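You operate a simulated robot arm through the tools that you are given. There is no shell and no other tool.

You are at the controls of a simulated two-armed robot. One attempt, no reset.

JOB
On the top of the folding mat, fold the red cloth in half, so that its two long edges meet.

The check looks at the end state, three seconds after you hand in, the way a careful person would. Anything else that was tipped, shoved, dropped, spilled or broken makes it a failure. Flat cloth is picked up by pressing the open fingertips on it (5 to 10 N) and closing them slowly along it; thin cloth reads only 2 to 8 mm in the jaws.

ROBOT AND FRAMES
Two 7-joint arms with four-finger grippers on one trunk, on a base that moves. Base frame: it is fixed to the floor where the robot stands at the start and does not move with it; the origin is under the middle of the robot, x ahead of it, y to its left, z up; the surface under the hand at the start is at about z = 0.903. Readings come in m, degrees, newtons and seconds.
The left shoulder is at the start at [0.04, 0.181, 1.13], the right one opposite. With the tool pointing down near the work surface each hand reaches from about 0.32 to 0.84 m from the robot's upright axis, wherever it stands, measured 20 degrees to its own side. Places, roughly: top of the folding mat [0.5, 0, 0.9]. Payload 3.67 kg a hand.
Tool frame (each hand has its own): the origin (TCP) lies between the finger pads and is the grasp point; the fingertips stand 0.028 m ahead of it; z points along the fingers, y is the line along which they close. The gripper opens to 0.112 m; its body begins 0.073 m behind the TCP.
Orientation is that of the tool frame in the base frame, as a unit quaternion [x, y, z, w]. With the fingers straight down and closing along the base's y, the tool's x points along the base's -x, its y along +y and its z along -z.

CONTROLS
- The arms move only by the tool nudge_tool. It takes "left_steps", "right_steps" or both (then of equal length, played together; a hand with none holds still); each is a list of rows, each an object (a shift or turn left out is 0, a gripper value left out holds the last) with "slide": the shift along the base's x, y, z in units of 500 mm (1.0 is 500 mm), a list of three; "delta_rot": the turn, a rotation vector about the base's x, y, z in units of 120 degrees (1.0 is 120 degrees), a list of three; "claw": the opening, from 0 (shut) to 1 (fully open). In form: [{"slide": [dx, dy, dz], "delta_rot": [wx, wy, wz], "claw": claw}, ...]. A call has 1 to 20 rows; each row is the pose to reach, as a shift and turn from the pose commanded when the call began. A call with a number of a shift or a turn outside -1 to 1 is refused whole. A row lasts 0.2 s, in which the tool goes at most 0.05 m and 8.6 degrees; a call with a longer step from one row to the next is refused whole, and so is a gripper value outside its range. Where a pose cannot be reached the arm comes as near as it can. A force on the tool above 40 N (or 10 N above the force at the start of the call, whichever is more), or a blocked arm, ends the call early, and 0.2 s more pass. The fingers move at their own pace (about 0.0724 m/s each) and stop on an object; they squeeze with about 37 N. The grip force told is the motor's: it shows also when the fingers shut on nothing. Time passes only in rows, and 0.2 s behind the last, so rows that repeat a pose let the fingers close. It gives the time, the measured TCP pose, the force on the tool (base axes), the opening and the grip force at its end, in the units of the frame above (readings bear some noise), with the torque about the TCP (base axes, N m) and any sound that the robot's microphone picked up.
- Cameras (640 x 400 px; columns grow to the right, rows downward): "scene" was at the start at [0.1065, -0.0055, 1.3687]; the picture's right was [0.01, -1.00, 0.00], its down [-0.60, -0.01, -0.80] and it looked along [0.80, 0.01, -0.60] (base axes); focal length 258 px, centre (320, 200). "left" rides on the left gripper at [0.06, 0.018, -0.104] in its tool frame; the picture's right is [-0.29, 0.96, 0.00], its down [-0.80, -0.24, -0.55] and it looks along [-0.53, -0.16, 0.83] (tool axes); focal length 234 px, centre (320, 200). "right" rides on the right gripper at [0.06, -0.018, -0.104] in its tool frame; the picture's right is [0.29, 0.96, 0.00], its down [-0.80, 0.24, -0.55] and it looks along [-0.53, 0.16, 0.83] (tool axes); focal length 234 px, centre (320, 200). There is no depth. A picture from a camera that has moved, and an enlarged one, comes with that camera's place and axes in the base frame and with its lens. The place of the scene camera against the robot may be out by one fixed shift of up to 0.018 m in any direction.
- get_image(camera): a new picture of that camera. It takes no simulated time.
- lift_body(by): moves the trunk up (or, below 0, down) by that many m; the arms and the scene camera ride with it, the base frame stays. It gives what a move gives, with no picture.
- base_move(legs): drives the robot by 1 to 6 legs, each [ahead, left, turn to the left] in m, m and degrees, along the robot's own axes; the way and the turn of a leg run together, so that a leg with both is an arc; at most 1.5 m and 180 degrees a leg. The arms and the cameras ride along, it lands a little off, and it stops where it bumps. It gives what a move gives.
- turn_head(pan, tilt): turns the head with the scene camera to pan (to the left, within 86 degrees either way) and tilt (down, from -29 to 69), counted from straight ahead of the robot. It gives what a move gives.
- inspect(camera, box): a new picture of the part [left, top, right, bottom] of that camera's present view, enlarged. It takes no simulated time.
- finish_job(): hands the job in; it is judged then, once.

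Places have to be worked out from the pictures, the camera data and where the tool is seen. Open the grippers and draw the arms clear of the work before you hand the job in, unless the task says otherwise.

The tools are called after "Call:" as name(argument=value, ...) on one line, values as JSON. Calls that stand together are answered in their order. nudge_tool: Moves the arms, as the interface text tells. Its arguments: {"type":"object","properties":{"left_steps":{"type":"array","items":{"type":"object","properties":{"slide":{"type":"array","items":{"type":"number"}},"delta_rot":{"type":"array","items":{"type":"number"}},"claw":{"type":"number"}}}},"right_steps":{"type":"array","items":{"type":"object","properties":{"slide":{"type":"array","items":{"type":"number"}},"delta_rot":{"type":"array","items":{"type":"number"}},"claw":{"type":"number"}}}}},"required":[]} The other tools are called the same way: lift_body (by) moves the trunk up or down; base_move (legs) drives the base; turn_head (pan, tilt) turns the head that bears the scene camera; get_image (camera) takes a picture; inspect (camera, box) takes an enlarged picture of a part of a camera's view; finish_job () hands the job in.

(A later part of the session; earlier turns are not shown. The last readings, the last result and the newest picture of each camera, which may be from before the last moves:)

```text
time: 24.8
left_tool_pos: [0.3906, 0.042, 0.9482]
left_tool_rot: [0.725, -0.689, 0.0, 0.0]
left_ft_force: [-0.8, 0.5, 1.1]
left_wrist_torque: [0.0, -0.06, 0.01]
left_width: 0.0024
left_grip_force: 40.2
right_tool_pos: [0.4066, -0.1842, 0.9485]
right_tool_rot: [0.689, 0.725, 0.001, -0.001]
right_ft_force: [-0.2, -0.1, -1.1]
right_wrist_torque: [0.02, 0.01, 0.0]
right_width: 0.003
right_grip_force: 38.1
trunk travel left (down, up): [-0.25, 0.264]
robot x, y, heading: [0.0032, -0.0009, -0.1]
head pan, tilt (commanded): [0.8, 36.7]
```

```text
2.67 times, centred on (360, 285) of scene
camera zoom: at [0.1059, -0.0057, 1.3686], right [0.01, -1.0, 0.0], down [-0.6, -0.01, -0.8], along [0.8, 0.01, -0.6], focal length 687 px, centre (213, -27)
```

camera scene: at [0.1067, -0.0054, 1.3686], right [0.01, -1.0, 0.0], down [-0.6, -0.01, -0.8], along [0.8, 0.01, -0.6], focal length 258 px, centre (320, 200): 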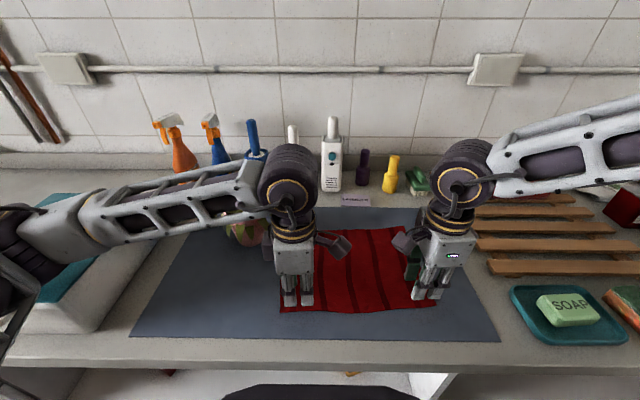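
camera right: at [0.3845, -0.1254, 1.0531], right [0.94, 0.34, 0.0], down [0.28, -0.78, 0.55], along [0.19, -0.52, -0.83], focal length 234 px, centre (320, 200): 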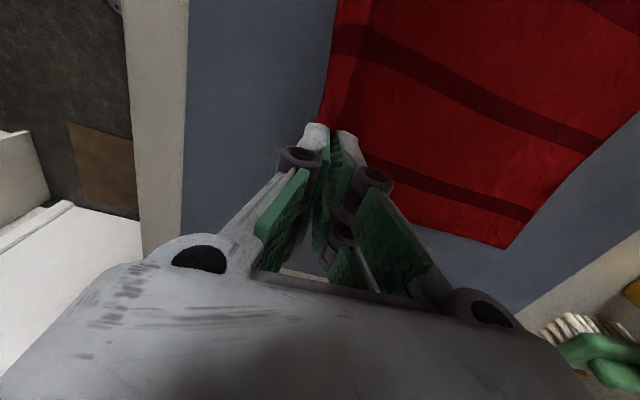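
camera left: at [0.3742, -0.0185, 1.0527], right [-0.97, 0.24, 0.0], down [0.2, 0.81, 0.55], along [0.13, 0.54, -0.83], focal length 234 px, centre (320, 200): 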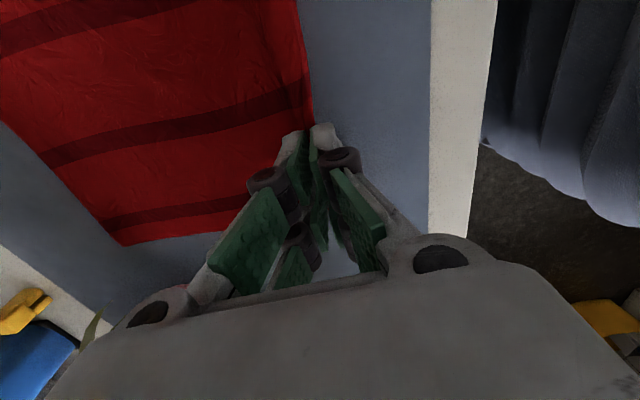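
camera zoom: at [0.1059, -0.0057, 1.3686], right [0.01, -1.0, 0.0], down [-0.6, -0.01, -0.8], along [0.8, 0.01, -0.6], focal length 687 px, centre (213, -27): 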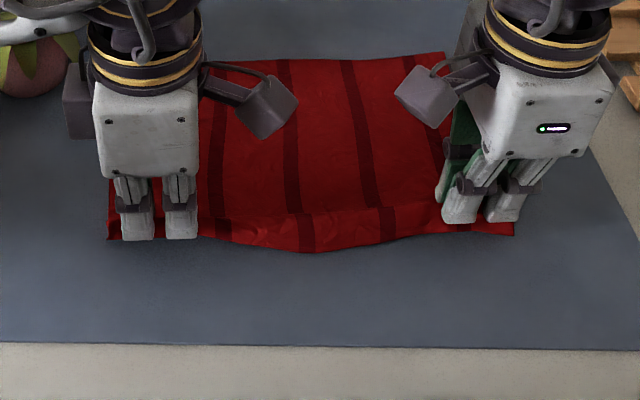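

The slit is gone, so it was only the cloth pressed flush with the mat, and the cloth rises with both hands. I'll continue along the first part of a gentle arc (to about 53 mm height) and check the grip.

Call:
nudge_tool(left_steps=[{"slide": [0.0134, 0.0007, 0.0174], "claw": 0}, {"slide": [0.0238, 0.0012, 0.035], "claw": 0}, {"slide": [0.0366, 0.0018, 0.0514], "claw": 0}, {"slide": [0.0518, 0.0026, 0.066], "claw": 0}, {"slide": [0.0518, 0.0026, 0.066], "claw": 0}], right_steps=[{"slide": [0.0134, 0.0007, 0.0174], "claw": 0}, {"slide": [0.0238, 0.0012, 0.035], "claw": 0}, {"slide": [0.0366, 0.0018, 0.0514], "claw": 0}, {"slide": [0.0518, 0.0026, 0.066], "claw": 0}, {"slide": [0.0518, 0.0026, 0.066], "claw": 0}])

Call:
get_image(camera="scene")

Call:
get_image(camera="left")

Call:
get_image(camera="right")

```text
time: 26.0
left_tool_pos: [0.416, 0.0434, 0.9828]
left_tool_rot: [0.725, -0.689, 0.0, 0.0]
left_ft_force: [0.0, -0.2, 1.0]
left_wrist_torque: [0.02, 0.12, 0.01]
left_width: 0.0013
left_grip_force: 34.3
right_tool_pos: [0.4314, -0.1826, 0.9835]
right_tool_rot: [0.688, 0.725, 0.0, 0.0]
right_ft_force: [-0.1, 0.6, -2.3]
right_wrist_torque: [-0.01, -0.06, -0.02]
right_width: 0.003
right_grip_force: 38.8
trunk travel left (down, up): [-0.25, 0.264]
robot x, y, heading: [-0.0024, -0.0028, -0.1]
head pan, tilt (commanded): [0.8, 36.7]
```

```text
taken
camera scene: at [0.1061, -0.0054, 1.3687], right [0.01, -1.0, 0.0], down [-0.6, -0.01, -0.8], along [0.8, 0.01, -0.6], focal length 258 px, centre (320, 200)
```

scene: 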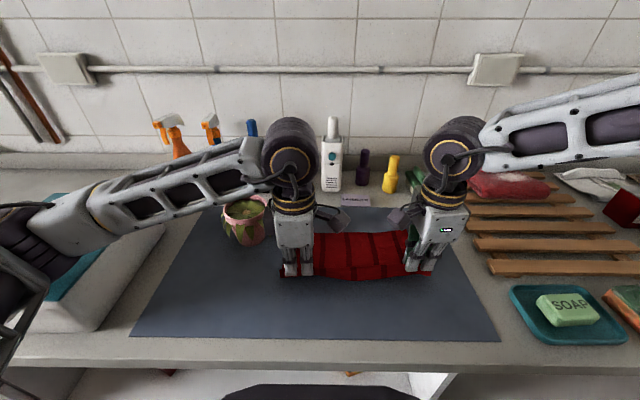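

```text
taken
camera left: at [0.4007, -0.0164, 1.087], right [-0.97, 0.24, 0.0], down [0.2, 0.81, 0.55], along [0.13, 0.54, -0.83], focal length 234 px, centre (320, 200)
```

left: 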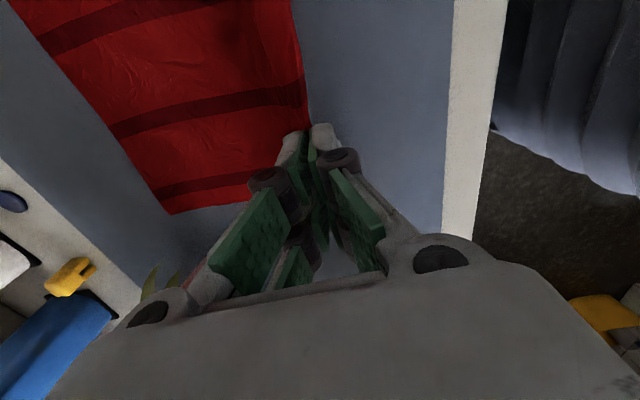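

```text
taken
camera right: at [0.4104, -0.1234, 1.0858], right [0.94, 0.34, 0.0], down [0.28, -0.78, 0.55], along [0.19, -0.52, -0.83], focal length 234 px, centre (320, 200)
```

right: 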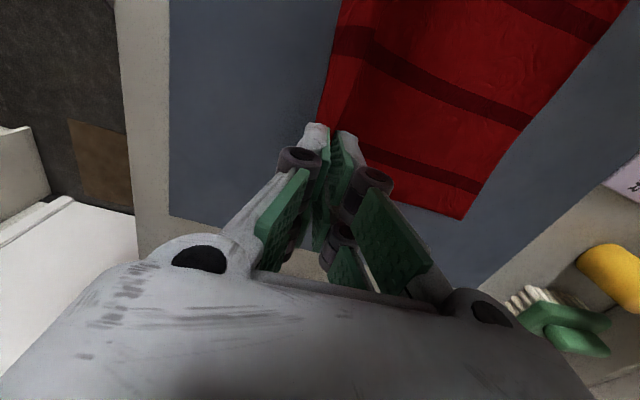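

Both hands hold the cloth, with its near edge hanging between them. I'll zoom in to see the hem and whether the far edge has slid.

Call:
inspect(camera="scene", box=[240, 190, 480, 340])

Call:
inspect(camera="right", box=[240, 0, 640, 250])

```text
2.67 times, centred on (360, 265) of scene
camera zoom: at [0.1061, -0.0054, 1.3687], right [0.01, -1.0, 0.0], down [-0.6, -0.01, -0.8], along [0.8, 0.01, -0.6], focal length 687 px, centre (213, 27)
```

zoom: 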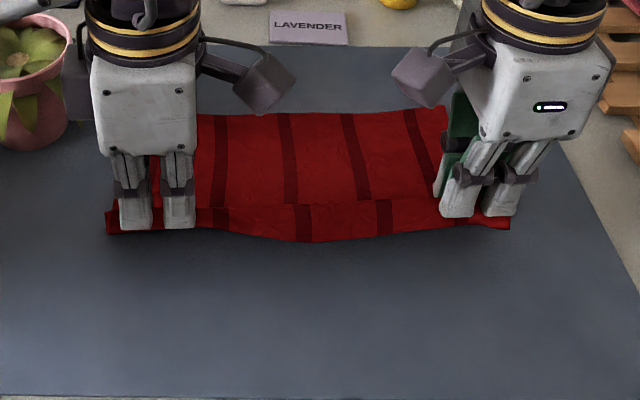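

```text
1.60 times, centred on (440, 125) of right
camera zoom: at [0.4104, -0.1234, 1.0858], right [0.94, 0.34, 0.0], down [0.28, -0.78, 0.55], along [0.19, -0.52, -0.83], focal length 375 px, centre (128, 320)
```

zoom: 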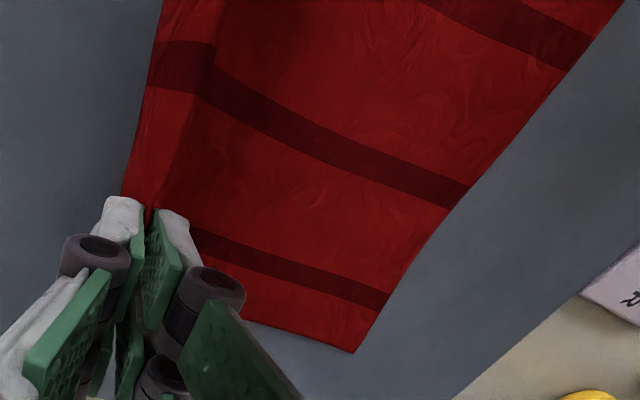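

Both hands have a sound grip, but this is a ridge grip about 30 mm inside the edge. Laid over, the hanging hem would end up folded back on top. A cleaner way is to pinch the cloth along its midline at both ends, lift so the two halves hang together with the long edges meeting, and lay it down, so I'll first lower this edge back along the same path.

Call:
nudge_tool(left_steps=[{"slide": [-0.0152, -0.0008, -0.0146], "claw": 0}, {"slide": [-0.028, -0.0014, -0.031], "claw": 0}, {"slide": [-0.0384, -0.0019, -0.0486], "claw": 0}, {"slide": [-0.05, -0.0026, -0.066], "claw": 0}, {"slide": [-0.056, -0.0026, -0.084], "claw": 0}, {"slide": [-0.06, -0.0026, -0.1], "claw": 0}, {"slide": [-0.06, -0.0026, -0.1], "claw": 0}], right_steps=[{"slide": [-0.0152, -0.0008, -0.0146], "claw": 0}, {"slide": [-0.028, -0.0014, -0.031], "claw": 0}, {"slide": [-0.0384, -0.0019, -0.0486], "claw": 0}, {"slide": [-0.05, -0.0026, -0.066], "claw": 0}, {"slide": [-0.056, -0.0026, -0.084], "claw": 0}, {"slide": [-0.06, -0.0026, -0.1], "claw": 0}, {"slide": [-0.06, -0.0026, -0.1], "claw": 0}])

Call:
inspect(camera="scene", box=[240, 210, 480, 360])

```text
time: 27.6
left_tool_pos: [0.3863, 0.041, 0.9331]
left_tool_rot: [0.725, -0.688, 0.001, -0.002]
left_ft_force: [1.1, -0.1, 5.6]
left_wrist_torque: [0.01, -0.14, 0.01]
left_width: 0.0031
left_grip_force: 35.0
right_tool_pos: [0.3991, -0.1854, 0.9321]
right_tool_rot: [0.689, 0.725, 0.002, -0.001]
right_ft_force: [0.3, 0.1, 2.2]
right_wrist_torque: [-0.03, 0.02, 0.01]
right_width: 0.0023
right_grip_force: 35.6
trunk travel left (down, up): [-0.25, 0.264]
robot x, y, heading: [-0.0023, 0.0006, -0.2]
head pan, tilt (commanded): [0.8, 36.7]
```

```text
2.67 times, centred on (360, 285) of scene
camera zoom: at [0.1051, -0.0097, 1.3691], right [0.01, -1.0, 0.0], down [-0.6, -0.01, -0.8], along [0.8, 0.01, -0.6], focal length 687 px, centre (213, -27)
```

zoom: 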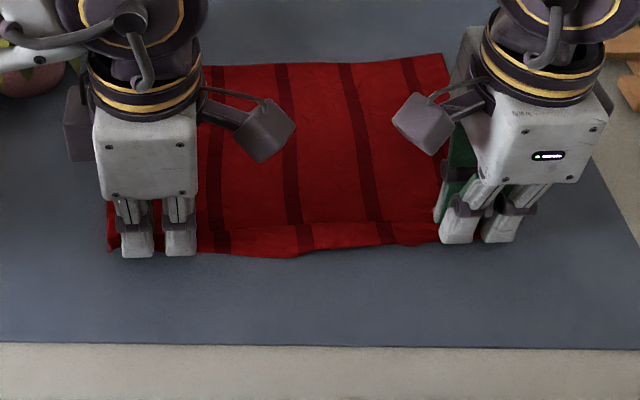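

The hem touches down again with light contact (2–6 N). I'll open slowly in light contact so the fingertips spread the ridge flat, rising slightly as the tips extend.

Call:
nudge_tool(left_steps=[{"slide": [0, 0, 0.0002], "claw": 0.04}, {"slide": [0, 0, 0.0006], "claw": 0.08}, {"slide": [0, 0, 0.001], "claw": 0.12}, {"slide": [0, 0, 0.0014], "claw": 0.16}, {"slide": [0, 0, 0.0018], "claw": 0.2}, {"slide": [0, 0, 0.002], "claw": 0.24}, {"slide": [0, 0, 0.0022], "claw": 0.28}, {"slide": [0, 0, 0.0024], "claw": 0.32}, {"slide": [0, 0, 0.0026], "claw": 0.36}], right_steps=[{"slide": [0, 0, 0.0002], "claw": 0.04}, {"slide": [0, 0, 0.0006], "claw": 0.08}, {"slide": [0, 0, 0.001], "claw": 0.12}, {"slide": [0, 0, 0.0014], "claw": 0.16}, {"slide": [0, 0, 0.0018], "claw": 0.2}, {"slide": [0, 0, 0.002], "claw": 0.24}, {"slide": [0, 0, 0.0022], "claw": 0.28}, {"slide": [0, 0, 0.0024], "claw": 0.32}, {"slide": [0, 0, 0.0026], "claw": 0.36}])

Call:
inspect(camera="scene", box=[240, 210, 480, 360])

Call:
get_image(camera="left")

Call:
get_image(camera="right")

```text
time: 29.6
left_tool_pos: [0.3841, 0.0401, 0.9343]
left_tool_rot: [0.725, -0.689, 0.0, -0.002]
left_ft_force: [-0.5, 0.0, 0.0]
left_wrist_torque: [-0.01, -0.03, 0.0]
left_width: 0.0403
left_grip_force: 0.1
right_tool_pos: [0.3995, -0.1843, 0.9343]
right_tool_rot: [0.689, 0.725, 0.002, 0.0]
right_ft_force: [0.9, -0.1, -0.6]
right_wrist_torque: [0.01, -0.01, 0.01]
right_width: 0.0407
right_grip_force: 0.1
trunk travel left (down, up): [-0.25, 0.264]
robot x, y, heading: [0.0011, 0.0023, -0.1]
head pan, tilt (commanded): [0.8, 36.7]
```

```text
2.67 times, centred on (360, 285) of scene
camera zoom: at [0.1027, -0.0091, 1.3691], right [0.01, -1.0, 0.0], down [-0.6, -0.01, -0.8], along [0.8, 0.01, -0.6], focal length 687 px, centre (213, -27)
```

zoom: 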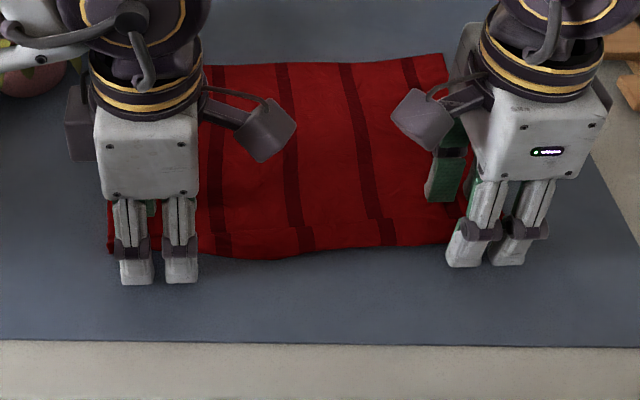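

```text
taken
camera left: at [0.3679, -0.0206, 1.0388], right [-0.97, 0.24, 0.0], down [0.2, 0.81, 0.56], along [0.13, 0.54, -0.83], focal length 234 px, centre (320, 200)
```

left: 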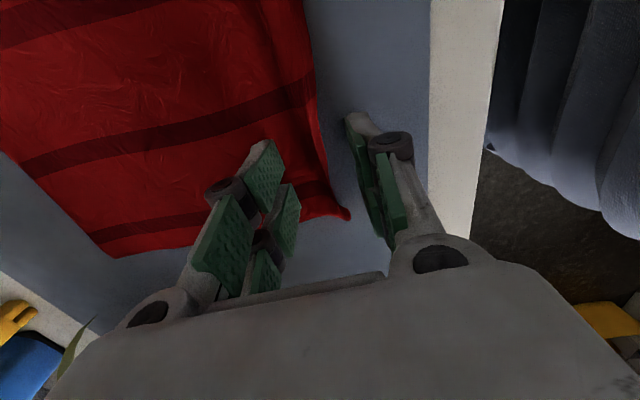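

```text
taken
camera right: at [0.3781, -0.1271, 1.039], right [0.94, 0.34, 0.0], down [0.28, -0.79, 0.55], along [0.19, -0.52, -0.83], focal length 234 px, centre (320, 200)
```

right: 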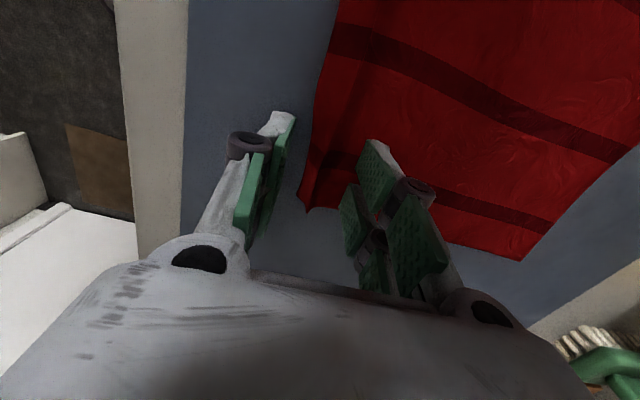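

The cloth is released with a slightly ruffled near edge. I'll raise both hands straight up by 120 mm for a clear view.

Call:
nudge_tool(left_steps=[{"slide": [0, 0, 0.03]}, {"slide": [0, 0, 0.09]}, {"slide": [0, 0, 0.16]}, {"slide": [0, 0, 0.24]}, {"slide": [0, 0, 0.24]}], right_steps=[{"slide": [0, 0, 0.03]}, {"slide": [0, 0, 0.09]}, {"slide": [0, 0, 0.16]}, {"slide": [0, 0, 0.24]}, {"slide": [0, 0, 0.24]}])

Call:
get_image(camera="scene")

Call:
get_image(camera="left")

Call:
get_image(camera="right")

```text
time: 30.8
left_tool_pos: [0.386, 0.0434, 1.0513]
left_tool_rot: [0.726, -0.688, -0.001, 0.001]
left_ft_force: [0.5, 0.4, -0.5]
left_wrist_torque: [-0.03, -0.01, 0.0]
left_width: 0.0406
left_grip_force: 0.0
right_tool_pos: [0.4021, -0.1811, 1.0537]
right_tool_rot: [0.688, 0.725, -0.001, 0.0]
right_ft_force: [-0.2, 0.1, 0.2]
right_wrist_torque: [0.01, 0.02, -0.01]
right_width: 0.0402
right_grip_force: 0.1
trunk travel left (down, up): [-0.25, 0.264]
robot x, y, heading: [0.0017, 0.0001, 0.0]
head pan, tilt (commanded): [0.8, 36.7]
```

```text
taken
camera scene: at [0.1071, -0.0055, 1.3685], right [0.01, -1.0, 0.0], down [-0.6, -0.01, -0.8], along [0.8, 0.01, -0.6], focal length 258 px, centre (320, 200)
```

scene: 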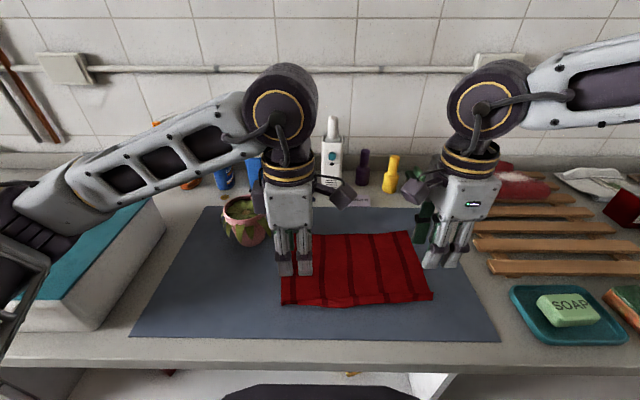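

```text
taken
camera left: at [0.3701, -0.0173, 1.1562], right [-0.97, 0.24, 0.0], down [0.2, 0.81, 0.55], along [0.13, 0.54, -0.83], focal length 234 px, centre (320, 200)
```

left: 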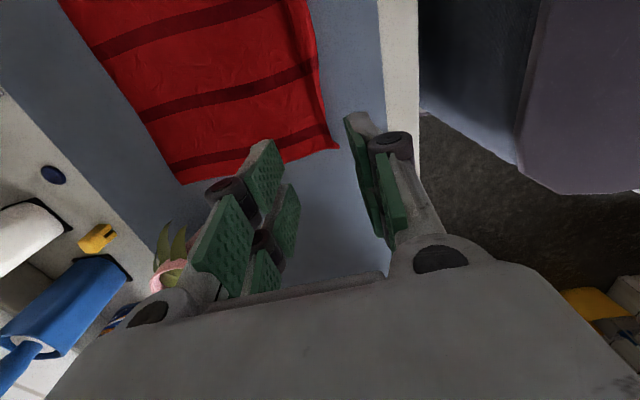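

```text
taken
camera right: at [0.3806, -0.1235, 1.158], right [0.94, 0.34, 0.0], down [0.28, -0.78, 0.55], along [0.19, -0.52, -0.83], focal length 234 px, centre (320, 200)
```

right: 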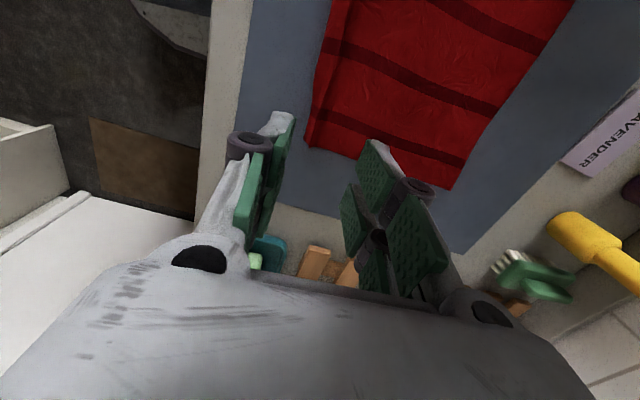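

The near edge still looks bunched (the left side measures about 0.20 m and the right about 0.19 m, against 0.22 m before). I'll zoom in on it.

Call:
inspect(camera="scene", box=[260, 220, 450, 338])

Call:
inspect(camera="right", box=[270, 0, 510, 200])

Call:
inspect(camera="left", box=[100, 0, 370, 200])

```text
3.37 times, centred on (355, 279) of scene
camera zoom: at [0.1071, -0.0055, 1.3685], right [0.01, -1.0, 0.0], down [-0.6, -0.01, -0.8], along [0.8, 0.01, -0.6], focal length 867 px, centre (202, -66)
```

zoom: 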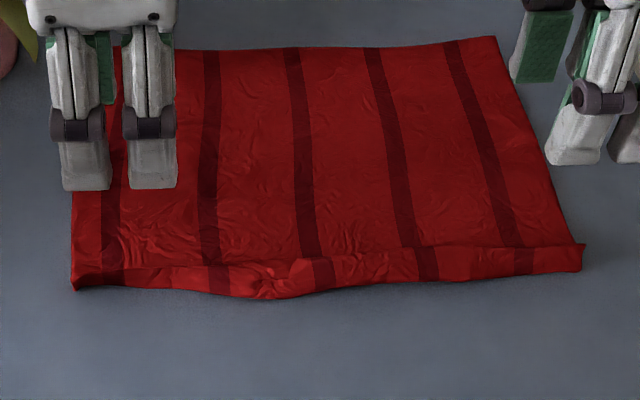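

```text
2.00 times, centred on (390, 100) of right
camera zoom: at [0.3806, -0.1235, 1.158], right [0.94, 0.34, 0.0], down [0.28, -0.78, 0.55], along [0.19, -0.52, -0.83], focal length 468 px, centre (180, 400)
```

zoom: 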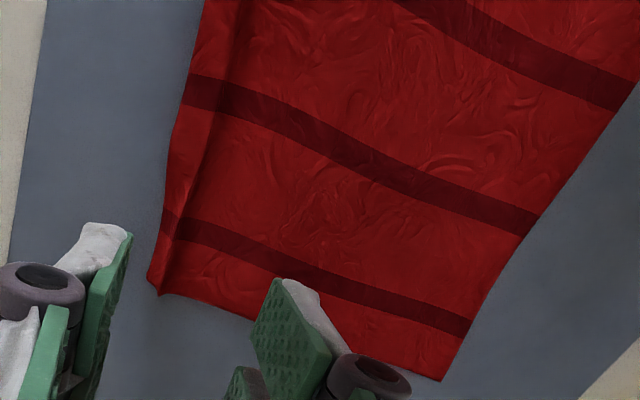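

```text
2.00 times, centred on (235, 100) of left
camera zoom: at [0.3701, -0.0173, 1.1562], right [-0.97, 0.24, 0.0], down [0.2, 0.81, 0.55], along [0.13, 0.54, -0.83], focal length 468 px, centre (490, 400)
```

zoom: 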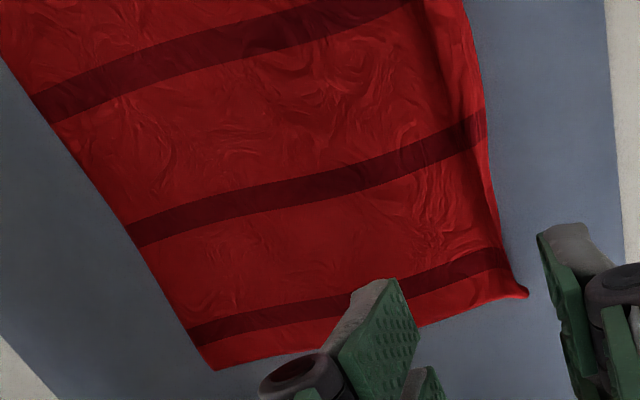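

The near hem still stands as a small ridge at x≈0.388 (left) and ≈0.402 (right), with about 14 mm of hem in front of it. I'll close the claws and lower the closed fingertips onto the hem so I can draw it back out flat toward the robot.

Call:
nudge_tool(left_steps=[{"slide": [-0.006, 0, -0.01], "claw": 0}, {"slide": [-0.014, 0, -0.04]}, {"slide": [-0.022, 0, -0.1]}, {"slide": [-0.022, 0, -0.16]}, {"slide": [-0.022, 0, -0.21]}, {"slide": [-0.022, 0, -0.23]}, {"slide": [-0.022, 0, -0.23]}], right_steps=[{"slide": [-0.008, -0.002, -0.01], "claw": 0}, {"slide": [-0.018, -0.004, -0.04]}, {"slide": [-0.026, -0.004, -0.1]}, {"slide": [-0.026, -0.004, -0.16]}, {"slide": [-0.026, -0.004, -0.21]}, {"slide": [-0.026, -0.004, -0.234]}, {"slide": [-0.026, -0.004, -0.234]}])

Call:
get_image(camera="left")

Call:
get_image(camera="right")

Call:
inspect(camera="scene", box=[260, 240, 450, 358])

```text
time: 32.4
left_tool_pos: [0.3761, 0.0409, 0.9384]
left_tool_rot: [0.725, -0.689, 0.0, -0.002]
left_ft_force: [-0.1, 0.5, -0.3]
left_wrist_torque: [0.01, 0.01, 0.02]
left_width: 0.0002
left_grip_force: 35.6
right_tool_pos: [0.3888, -0.1861, 0.936]
right_tool_rot: [0.689, 0.725, 0.003, -0.001]
right_ft_force: [0.2, 0.0, 1.2]
right_wrist_torque: [-0.02, 0.02, 0.0]
right_width: 0.0
right_grip_force: 36.2
trunk travel left (down, up): [-0.25, 0.264]
robot x, y, heading: [0.0035, 0.0022, 0.2]
head pan, tilt (commanded): [0.8, 36.7]
```

```text
taken
camera left: at [0.3601, -0.0201, 1.0428], right [-0.97, 0.24, 0.0], down [0.2, 0.81, 0.56], along [0.13, 0.54, -0.83], focal length 234 px, centre (320, 200)
```

left: 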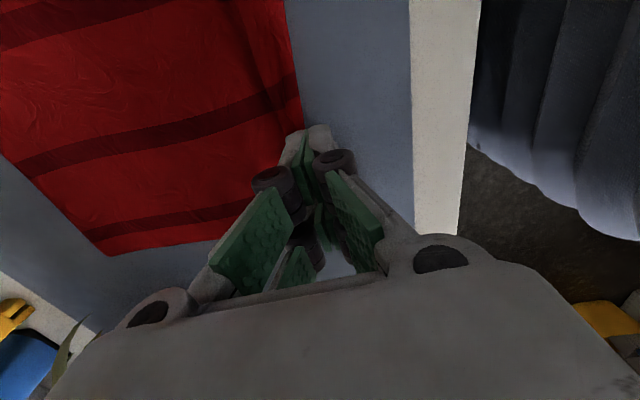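

```text
taken
camera right: at [0.3675, -0.1287, 1.0404], right [0.94, 0.34, 0.0], down [0.28, -0.79, 0.55], along [0.19, -0.52, -0.83], focal length 234 px, centre (320, 200)
```

right: 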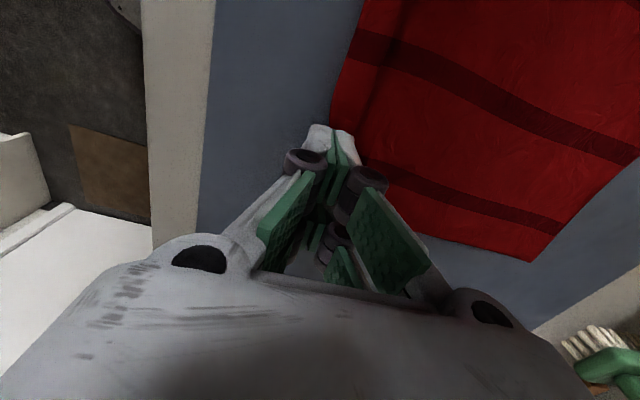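

```text
3.37 times, centred on (355, 299) of scene
camera zoom: at [0.1057, -0.0091, 1.369], right [0.01, -1.0, 0.0], down [-0.6, -0.01, -0.8], along [0.8, 0.01, -0.6], focal length 867 px, centre (202, -134)
```

zoom: 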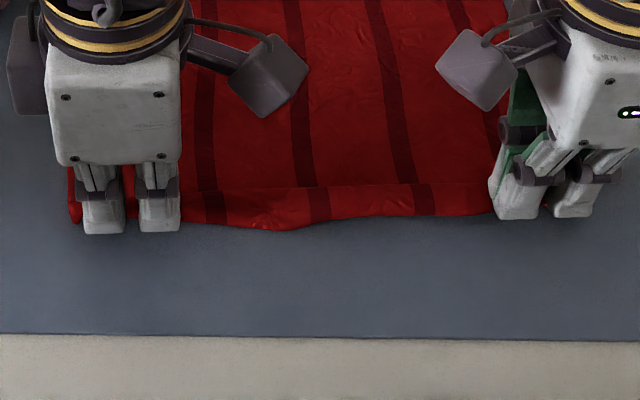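

Empty closed jaws read 0.0, so the earlier 2–4 mm readings really were cloth. The tips are a touch beyond the hem, so I'll shift them 5 mm inward and lower to contact.

Call:
nudge_tool(left_steps=[{"slide": [0.011, 0, 0]}, {"slide": [0.011, 0, -0.006]}, {"slide": [0.011, 0, -0.011]}, {"slide": [0.011, 0, -0.014]}, {"slide": [0.011, 0, -0.014]}], right_steps=[{"slide": [0.009, 0.004, 0]}, {"slide": [0.009, 0.004, -0.004]}, {"slide": [0.009, 0.004, -0.008]}, {"slide": [0.009, 0.004, -0.011]}, {"slide": [0.009, 0.004, -0.011]}])

```text
time: 33.6
left_tool_pos: [0.3799, 0.0391, 0.9337]
left_tool_rot: [0.725, -0.688, 0.0, -0.003]
left_ft_force: [-2.4, -1.7, 6.0]
left_wrist_torque: [-0.02, 0.0, -0.07]
left_width: 0.0
left_grip_force: 35.4
right_tool_pos: [0.3918, -0.1856, 0.9321]
right_tool_rot: [0.688, 0.725, 0.002, 0.0]
right_ft_force: [-0.6, 0.3, 0.4]
right_wrist_torque: [-0.02, 0.03, 0.0]
right_width: 0.0002
right_grip_force: 35.7
trunk travel left (down, up): [-0.25, 0.264]
robot x, y, heading: [0.0018, 0.0016, -0.1]
head pan, tilt (commanded): [0.8, 36.7]
```

Left presses at 6 N and the right is just off the surface. I'll lower the right about 1.5 mm while holding the left.

Call:
nudge_tool(left_steps=[{"slide": [0, 0, 0]}, {"slide": [0, 0, 0]}, {"slide": [0, 0, 0]}], right_steps=[{"slide": [0, 0, -0.0015]}, {"slide": [0, 0, -0.003]}, {"slide": [0, 0, -0.003]}])

```text
time: 34.4
left_tool_pos: [0.3786, 0.038, 0.9322]
left_tool_rot: [0.725, -0.688, 0.001, -0.003]
left_ft_force: [-0.8, -2.9, 5.3]
left_wrist_torque: [-0.06, 0.0, -0.1]
left_width: 0.0001
left_grip_force: 35.9
right_tool_pos: [0.3912, -0.1856, 0.9313]
right_tool_rot: [0.688, 0.725, 0.003, 0.0]
right_ft_force: [0.4, 0.5, 3.2]
right_wrist_torque: [0.02, -0.07, 0.0]
right_width: 0.0
right_grip_force: 35.4
trunk travel left (down, up): [-0.25, 0.264]
robot x, y, heading: [-0.0009, -0.0018, -0.1]
head pan, tilt (commanded): [0.8, 36.7]
```

Left 5 N, right 3 N. Now I'll drag both hems toward the robot by about 25 mm while pressing.

Call:
nudge_tool(left_steps=[{"slide": [-0.005, 0, -0.0003]}, {"slide": [-0.011, 0, -0.0006]}, {"slide": [-0.017, 0, -0.0006]}, {"slide": [-0.023, 0, -0.0006]}, {"slide": [-0.029, 0, -0.0006]}, {"slide": [-0.035, 0, -0.0006]}, {"slide": [-0.041, 0, -0.0006]}, {"slide": [-0.046, 0, -0.0006]}], right_steps=[{"slide": [-0.006, 0, -0.0006]}, {"slide": [-0.013, 0, -0.0012]}, {"slide": [-0.02, 0, -0.0012]}, {"slide": [-0.027, 0, -0.0012]}, {"slide": [-0.034, 0, -0.0012]}, {"slide": [-0.041, 0, -0.0012]}, {"slide": [-0.048, 0, -0.0012]}, {"slide": [-0.055, 0, -0.0012]}])

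Call:
inspect(camera="scene", box=[260, 240, 450, 358])

Call:
get_image(camera="right")

Call:
get_image(camera="left")

```text
time: 36.2
left_tool_pos: [0.3555, 0.0386, 0.9345]
left_tool_rot: [0.726, -0.688, 0.001, -0.006]
left_ft_force: [0.6, -0.4, 0.6]
left_wrist_torque: [0.02, 0.01, -0.01]
left_width: 0.0
left_grip_force: 35.7
right_tool_pos: [0.3631, -0.1853, 0.9296]
right_tool_rot: [0.688, 0.726, 0.003, -0.001]
right_ft_force: [0.1, -0.6, -0.7]
right_wrist_torque: [-0.04, 0.0, 0.01]
right_width: 0.0
right_grip_force: 35.5
trunk travel left (down, up): [-0.25, 0.264]
robot x, y, heading: [0.0003, 0.0019, -0.1]
head pan, tilt (commanded): [0.8, 36.7]
```

```text
3.37 times, centred on (355, 299) of scene
camera zoom: at [0.1019, -0.0115, 1.3692], right [0.01, -1.0, 0.0], down [-0.59, 0.0, -0.8], along [0.8, 0.01, -0.59], focal length 867 px, centre (202, -134)
```

zoom: 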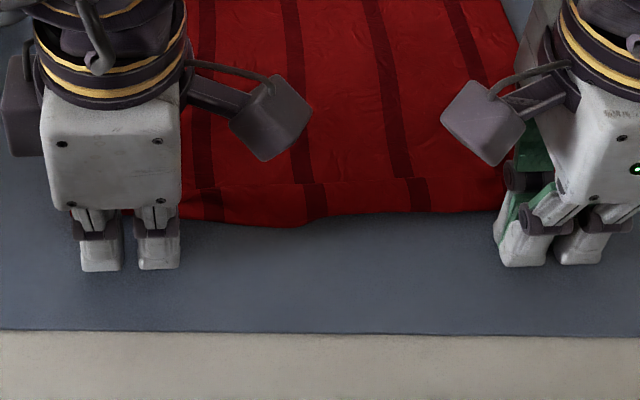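

```text
taken
camera right: at [0.3417, -0.1288, 1.034], right [0.94, 0.34, 0.01], down [0.28, -0.79, 0.55], along [0.19, -0.52, -0.83], focal length 234 px, centre (320, 200)
```

right: 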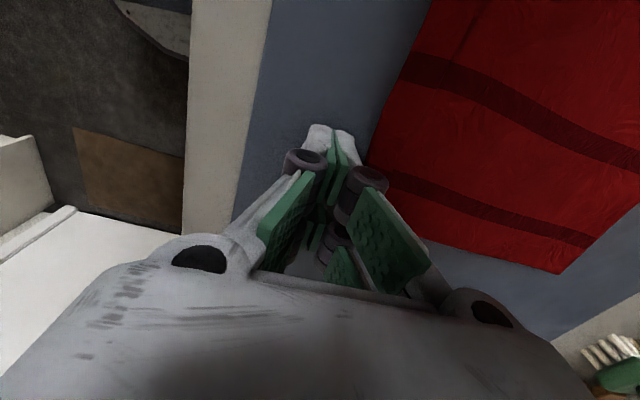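

```text
taken
camera left: at [0.339, -0.0223, 1.0381], right [-0.97, 0.24, -0.01], down [0.19, 0.81, 0.56], along [0.14, 0.54, -0.83], focal length 234 px, centre (320, 200)
```

left: 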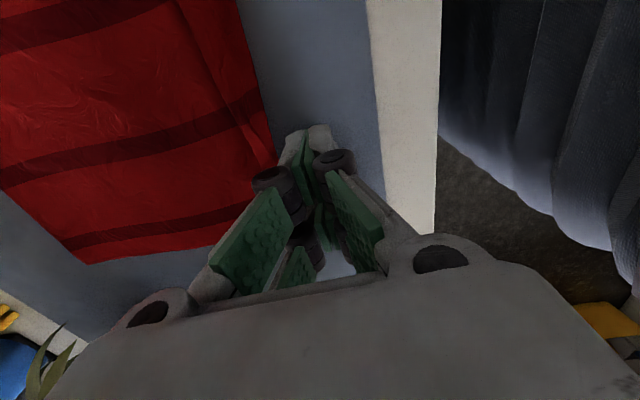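

The tips slipped off past the edge. I'll raise the hands and look at what the hem did.

Call:
nudge_tool(left_steps=[{"slide": [0, 0, 0.04]}, {"slide": [0, 0, 0.12]}, {"slide": [0, 0, 0.2]}, {"slide": [0.0, 0, 0.28]}, {"slide": [0.0, 0, 0.28]}], right_steps=[{"slide": [0, 0, 0.04]}, {"slide": [0, 0, 0.12]}, {"slide": [0, 0, 0.2]}, {"slide": [0.0, 0, 0.28]}, {"slide": [0.0, 0, 0.28]}])

Call:
inspect(camera="scene", box=[260, 215, 450, 333])

Call:
inspect(camera="right", box=[270, 0, 590, 200])

Call:
inspect(camera="left", box=[50, 0, 370, 200])

```text
time: 37.4
left_tool_pos: [0.3589, 0.0413, 1.0711]
left_tool_rot: [0.726, -0.688, 0.001, 0.0]
left_ft_force: [-0.4, 0.2, -0.1]
left_wrist_torque: [-0.02, 0.0, 0.0]
left_width: 0.0002
left_grip_force: 35.3
right_tool_pos: [0.3655, -0.183, 1.0712]
right_tool_rot: [0.688, 0.726, 0.0, 0.0]
right_ft_force: [0.8, 0.6, -0.6]
right_wrist_torque: [-0.02, 0.02, -0.02]
right_width: 0.0
right_grip_force: 35.9
trunk travel left (down, up): [-0.25, 0.264]
robot x, y, heading: [0.0036, -0.0021, -0.0]
head pan, tilt (commanded): [0.8, 36.7]
```

```text
3.37 times, centred on (355, 274) of scene
camera zoom: at [0.1067, -0.0055, 1.3686], right [0.01, -1.0, 0.0], down [-0.6, -0.01, -0.8], along [0.8, 0.01, -0.6], focal length 867 px, centre (202, -49)
```

zoom: 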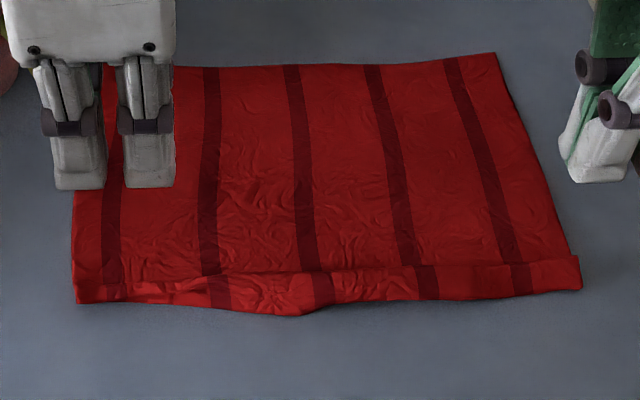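

```text
2.00 times, centred on (430, 100) of right
camera zoom: at [0.3446, -0.1259, 1.1743], right [0.94, 0.34, 0.0], down [0.28, -0.78, 0.55], along [0.19, -0.52, -0.83], focal length 468 px, centre (100, 400)
```

zoom: 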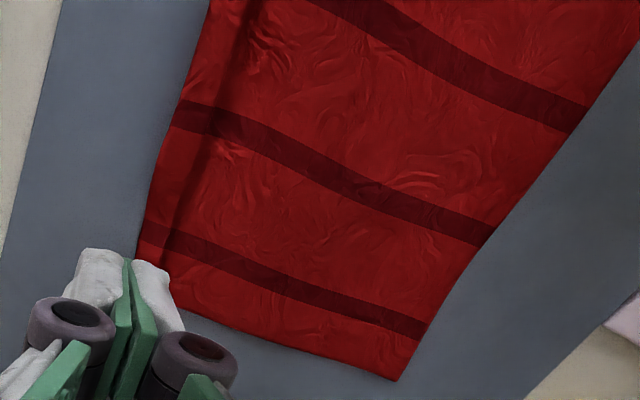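

```text
2.00 times, centred on (210, 100) of left
camera zoom: at [0.3425, -0.0179, 1.1751], right [-0.97, 0.24, 0.0], down [0.2, 0.81, 0.55], along [0.13, 0.54, -0.83], focal length 468 px, centre (540, 400)
```

zoom: 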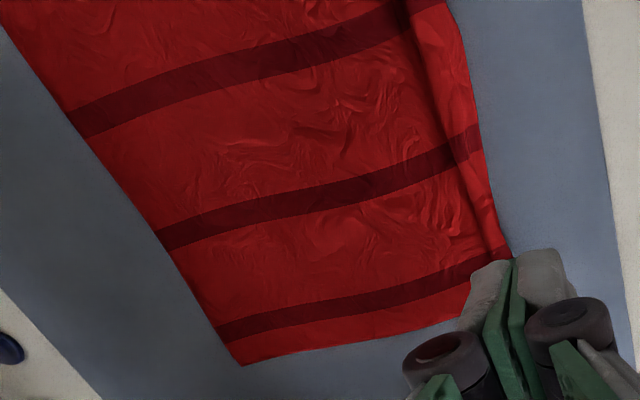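

The cloth now spans about x 0.38–0.57 on the left and 0.39–0.59 on the right, with a small hem ridge that hanging should straighten. The undisturbed far half puts the midline 110 mm from the far edge: x≈0.460 on the left and ≈0.479 on the right. I'll bring the opened claws over those points, still high.

Call:
nudge_tool(left_steps=[{"slide": [0.03, 0.0005, 0], "claw": 0.26}, {"slide": [0.07, 0.001, 0]}, {"slide": [0.12, 0.002, 0]}, {"slide": [0.17, 0.003, -0.03]}, {"slide": [0.2052, 0.003, -0.07]}, {"slide": [0.2052, 0.003, -0.12]}, {"slide": [0.2052, 0.003, -0.17]}, {"slide": [0.2052, 0.003, -0.2]}, {"slide": [0.2052, 0.003, -0.2]}], right_steps=[{"slide": [0.035, 0.001, 0], "claw": 0.26}, {"slide": [0.08, 0.002, 0]}, {"slide": [0.13, 0.004, 0]}, {"slide": [0.18, 0.006, -0.03]}, {"slide": [0.2252, 0.0082, -0.07]}, {"slide": [0.2252, 0.0082, -0.12]}, {"slide": [0.2252, 0.0082, -0.17]}, {"slide": [0.2252, 0.0082, -0.2]}, {"slide": [0.2252, 0.0082, -0.2]}])

Call:
get_image(camera="scene")

Call:
get_image(camera="left")

Call:
get_image(camera="right")

```text
time: 39.4
left_tool_pos: [0.4609, 0.0423, 0.9709]
left_tool_rot: [0.725, -0.689, 0.0, 0.0]
left_ft_force: [-0.8, -0.6, 0.6]
left_wrist_torque: [0.03, 0.02, -0.02]
left_width: 0.0291
left_grip_force: 0.2
right_tool_pos: [0.478, -0.1779, 0.9669]
right_tool_rot: [0.688, 0.726, 0.0, 0.0]
right_ft_force: [0.0, -0.5, 1.3]
right_wrist_torque: [0.03, 0.02, 0.0]
right_width: 0.0292
right_grip_force: 0.0
trunk travel left (down, up): [-0.25, 0.264]
robot x, y, heading: [0.002, -0.0009, 0.1]
head pan, tilt (commanded): [0.8, 36.7]
```

```text
taken
camera scene: at [0.1062, -0.0054, 1.3687], right [0.01, -1.0, 0.0], down [-0.6, -0.01, -0.8], along [0.8, 0.01, -0.6], focal length 258 px, centre (320, 200)
```

scene: 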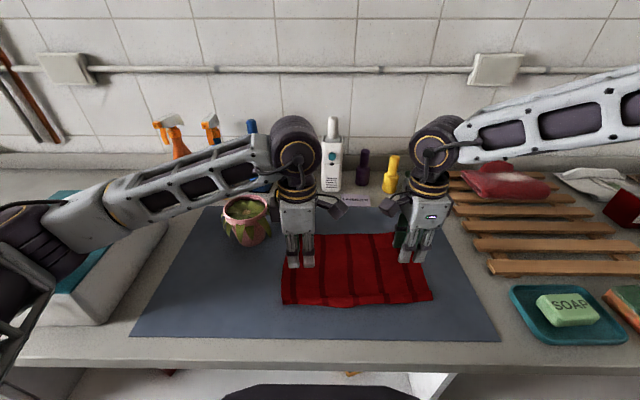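

```text
taken
camera left: at [0.4443, -0.0172, 1.0747], right [-0.97, 0.24, 0.0], down [0.2, 0.81, 0.55], along [0.13, 0.54, -0.83], focal length 234 px, centre (320, 200)
```

left: 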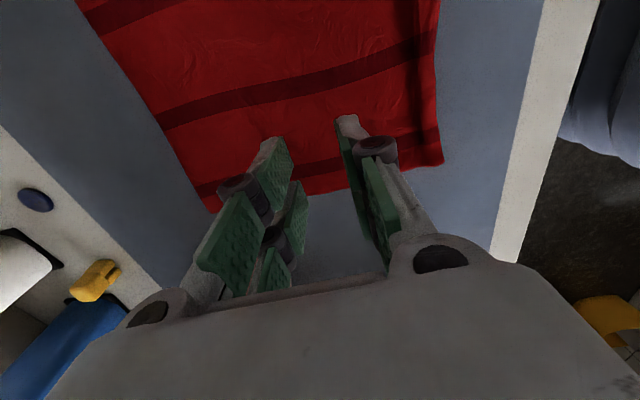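

```text
taken
camera right: at [0.4572, -0.1201, 1.0714], right [0.94, 0.34, 0.0], down [0.28, -0.78, 0.55], along [0.19, -0.52, -0.83], focal length 234 px, centre (320, 200)
```

right: 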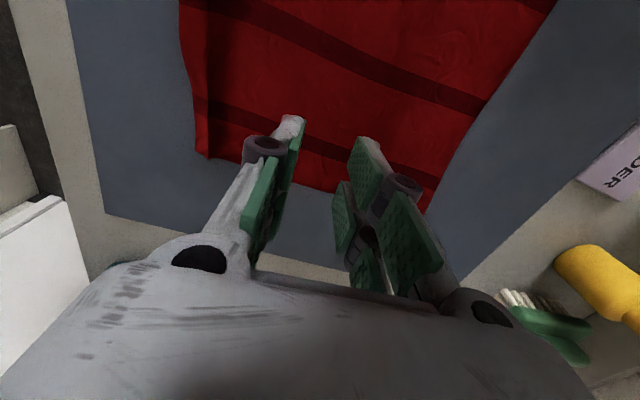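

Both corner pairs in view give the midline at x≈0.464 (left, y=0.042) and ≈0.479 (right, y=-0.178). I'll shift the left 3.5 mm and lower both to just above the cloth.

Call:
nudge_tool(left_steps=[{"slide": [0.007, 0, -0.02]}, {"slide": [0.007, 0, -0.045]}, {"slide": [0.007, 0, -0.066]}, {"slide": [0.007, 0, -0.074]}, {"slide": [0.007, 0, -0.074]}], right_steps=[{"slide": [0.001, 0, -0.02]}, {"slide": [0.001, 0, -0.045]}, {"slide": [0.001, 0, -0.062]}, {"slide": [0.001, 0, -0.07]}, {"slide": [0.001, 0, -0.07]}])

```text
time: 40.6
left_tool_pos: [0.4643, 0.0439, 0.9339]
left_tool_rot: [0.725, -0.689, 0.0, 0.001]
left_ft_force: [0.0, -0.2, -1.2]
left_wrist_torque: [-0.02, -0.03, 0.01]
left_width: 0.029
left_grip_force: 0.1
right_tool_pos: [0.48, -0.1794, 0.9336]
right_tool_rot: [0.688, 0.725, 0.0, 0.0]
right_ft_force: [2.1, 0.7, 0.7]
right_wrist_torque: [0.01, 0.0, -0.01]
right_width: 0.0293
right_grip_force: 0.1
trunk travel left (down, up): [-0.25, 0.264]
robot x, y, heading: [0.0033, 0.0026, -0.1]
head pan, tilt (commanded): [0.8, 36.7]
```

Hands are positioned at (0.464,0.044) and (0.480,-0.179), with no contact yet. I'll lower 2 mm more.

Call:
nudge_tool(left_steps=[{"slide": [0, 0, -0.002]}, {"slide": [0, 0, -0.004]}, {"slide": [0, 0, -0.004]}], right_steps=[{"slide": [0, 0, -0.002]}, {"slide": [0, 0, -0.004]}, {"slide": [0, 0, -0.004]}])

```text
time: 41.4
left_tool_pos: [0.4634, 0.0435, 0.9331]
left_tool_rot: [0.725, -0.688, 0.001, -0.001]
left_ft_force: [0.3, 0.2, 0.0]
left_wrist_torque: [-0.02, 0.0, 0.0]
left_width: 0.0291
left_grip_force: 0.1
right_tool_pos: [0.4787, -0.178, 0.9323]
right_tool_rot: [0.688, 0.726, 0.0, 0.0]
right_ft_force: [-1.6, 0.9, 0.9]
right_wrist_torque: [-0.01, 0.02, 0.01]
right_width: 0.0294
right_grip_force: 0.1
trunk travel left (down, up): [-0.25, 0.264]
robot x, y, heading: [-0.0004, -0.0012, 0.1]
head pan, tilt (commanded): [0.8, 36.7]
```

Still free. I'll go down another millimetre.

Call:
nudge_tool(left_steps=[{"slide": [0, 0, -0.0016]}, {"slide": [0, 0, -0.0024]}, {"slide": [0, 0, -0.0024]}], right_steps=[{"slide": [0, 0, -0.0016]}, {"slide": [0, 0, -0.0024]}, {"slide": [0, 0, -0.0024]}])

```text
time: 42.2
left_tool_pos: [0.4644, 0.0443, 0.9317]
left_tool_rot: [0.726, -0.688, 0.001, 0.0]
left_ft_force: [0.9, 1.6, 7.8]
left_wrist_torque: [0.1, 0.0, -0.08]
left_width: 0.0292
left_grip_force: 0.1
right_tool_pos: [0.4791, -0.178, 0.9321]
right_tool_rot: [0.688, 0.725, 0.001, 0.001]
right_ft_force: [-0.1, -3.4, 4.4]
right_wrist_torque: [-0.1, 0.02, 0.02]
right_width: 0.0287
right_grip_force: 0.1
trunk travel left (down, up): [-0.25, 0.264]
robot x, y, heading: [-0.0012, -0.0006, -0.1]
head pan, tilt (commanded): [0.8, 36.7]
```

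Contact: left 7.8 N, right 4.4 N. I'll press slightly more and start closing both together in small steps.

Call:
nudge_tool(left_steps=[{"slide": [0, 0, -0.0004]}, {"slide": [0, 0, -0.0006], "claw": 0.24}, {"slide": [0, 0, -0.0008], "claw": 0.22}, {"slide": [0, 0, -0.001], "claw": 0.2}], right_steps=[{"slide": [0, 0, -0.0008]}, {"slide": [0, 0, -0.001], "claw": 0.24}, {"slide": [0, 0, -0.0012], "claw": 0.22}, {"slide": [0, 0, -0.0014], "claw": 0.2}])

```text
time: 43.2
left_tool_pos: [0.4622, 0.0441, 0.9318]
left_tool_rot: [0.726, -0.688, 0.001, 0.0]
left_ft_force: [0.4, -2.7, 6.8]
left_wrist_torque: [-0.04, 0.05, 0.02]
left_width: 0.02
left_grip_force: 0.0
right_tool_pos: [0.4784, -0.1782, 0.931]
right_tool_rot: [0.688, 0.726, 0.0, 0.0]
right_ft_force: [-2.0, 0.9, 11.6]
right_wrist_torque: [-0.02, 0.13, -0.03]
right_width: 0.0223
right_grip_force: 0.0
trunk travel left (down, up): [-0.25, 0.264]
robot x, y, heading: [0.0005, -0.0013, 0.0]
head pan, tilt (commanded): [0.8, 36.7]
```

Good: 7 N left and 12 N right at 20–22 mm. I'll continue closing with slight lowering.

Call:
nudge_tool(left_steps=[{"slide": [0, 0, -0.0004], "claw": 0.18}, {"slide": [0, 0, -0.0008], "claw": 0.16}, {"slide": [0, 0, -0.0012], "claw": 0.14}], right_steps=[{"slide": [0, 0, -0.0002], "claw": 0.18}, {"slide": [0, 0, -0.0004], "claw": 0.16}, {"slide": [0, 0, -0.0006], "claw": 0.14}])

```text
time: 44.0
left_tool_pos: [0.4621, 0.0441, 0.9305]
left_tool_rot: [0.725, -0.689, 0.001, 0.0]
left_ft_force: [-0.6, -0.8, 8.2]
left_wrist_torque: [0.03, 0.1, 0.03]
left_width: 0.0153
left_grip_force: 0.1
right_tool_pos: [0.4785, -0.1785, 0.9304]
right_tool_rot: [0.689, 0.725, 0.001, 0.001]
right_ft_force: [-1.3, -0.1, 12.1]
right_wrist_torque: [-0.04, 0.07, 0.0]
right_width: 0.0152
right_grip_force: 0.0
trunk travel left (down, up): [-0.25, 0.264]
robot x, y, heading: [0.0018, -0.0053, -0.1]
head pan, tilt (commanded): [0.8, 36.7]
```

Forces are steady at 8 and 12 N at 15 mm. I'll continue closing the same way.

Call:
nudge_tool(left_steps=[{"slide": [0, 0, -0.0006], "claw": 0.12}, {"slide": [0, 0, -0.0012], "claw": 0.1}, {"slide": [0, 0, -0.0018], "claw": 0.08}], right_steps=[{"slide": [0, 0, -0.0004], "claw": 0.12}, {"slide": [0, 0, -0.0008], "claw": 0.1}, {"slide": [0, 0, -0.0012], "claw": 0.08}])

Call:
inspect(camera="left", box=[180, 60, 460, 235])

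Call:
inspect(camera="right", box=[180, 60, 460, 235])

```text
time: 44.8
left_tool_pos: [0.4635, 0.0432, 0.9312]
left_tool_rot: [0.725, -0.689, 0.001, -0.001]
left_ft_force: [0.2, 0.3, 10.0]
left_wrist_torque: [0.03, 0.05, 0.0]
left_width: 0.0093
left_grip_force: 0.0
right_tool_pos: [0.4787, -0.1788, 0.9308]
right_tool_rot: [0.688, 0.725, 0.001, 0.001]
right_ft_force: [-3.0, -1.8, 14.3]
right_wrist_torque: [-0.11, 0.04, 0.02]
right_width: 0.0076
right_grip_force: 0.0
trunk travel left (down, up): [-0.25, 0.264]
robot x, y, heading: [0.0002, 0.0002, 0.1]
head pan, tilt (commanded): [0.8, 36.7]
```

```text
2.29 times, centred on (320, 148) of left
camera zoom: at [0.4468, -0.0164, 1.0349], right [-0.97, 0.24, 0.0], down [0.2, 0.81, 0.55], along [0.13, 0.54, -0.83], focal length 535 px, centre (320, 320)
```

zoom: 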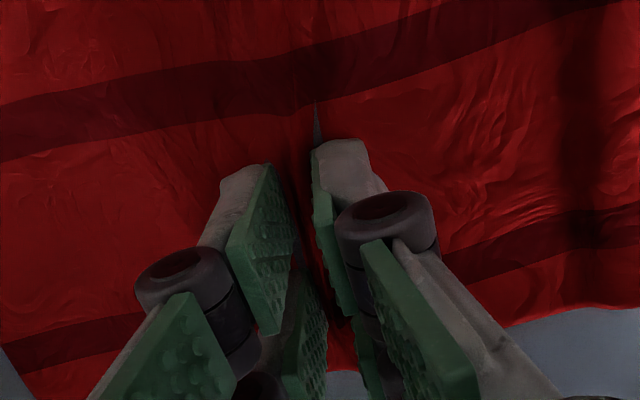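

```text
2.29 times, centred on (320, 148) of right
camera zoom: at [0.4564, -0.1202, 1.0342], right [0.94, 0.34, 0.0], down [0.28, -0.78, 0.55], along [0.19, -0.52, -0.83], focal length 535 px, centre (320, 320)
```

zoom: 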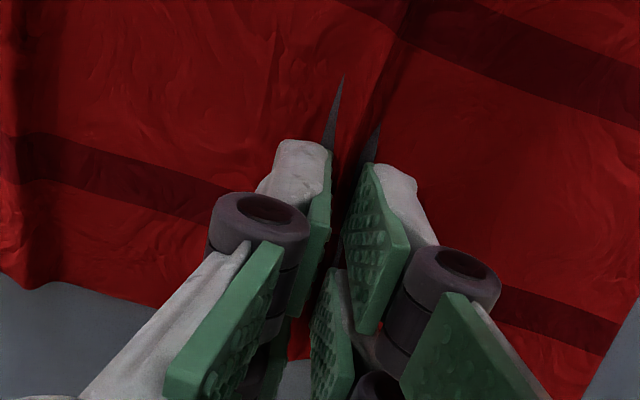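

A ridge of cloth stands up between each pair of pads. I'll finish closing both fully.

Call:
nudge_tool(left_steps=[{"slide": [0, 0, -0.0004], "claw": 0.06}, {"slide": [0, 0, -0.0008], "claw": 0.04}, {"slide": [0, 0, -0.001], "claw": 0.02}, {"slide": [0, 0, -0.001], "claw": 0.0}, {"slide": [0, 0, -0.001], "claw": 0.0}], right_steps=[{"slide": [0, 0, -0.0002], "claw": 0.06}, {"slide": [0, 0, -0.0004], "claw": 0.04}, {"slide": [0, 0, -0.0006], "claw": 0.02}, {"slide": [0, 0, -0.0006], "claw": 0.0}, {"slide": [0, 0, -0.0006], "claw": 0.0}])

```text
time: 46.0
left_tool_pos: [0.4629, 0.0444, 0.9293]
left_tool_rot: [0.725, -0.689, 0.002, -0.002]
left_ft_force: [-2.3, 0.5, 12.6]
left_wrist_torque: [-0.01, 0.1, 0.02]
left_width: 0.0031
left_grip_force: 37.0
right_tool_pos: [0.4779, -0.1787, 0.9307]
right_tool_rot: [0.689, 0.725, 0.0, 0.0]
right_ft_force: [0.4, 1.4, 2.2]
right_wrist_torque: [-0.03, 0.08, -0.02]
right_width: 0.0032
right_grip_force: 35.7
trunk travel left (down, up): [-0.25, 0.264]
robot x, y, heading: [0.002, -0.0006, -0.1]
head pan, tilt (commanded): [0.8, 36.7]
```

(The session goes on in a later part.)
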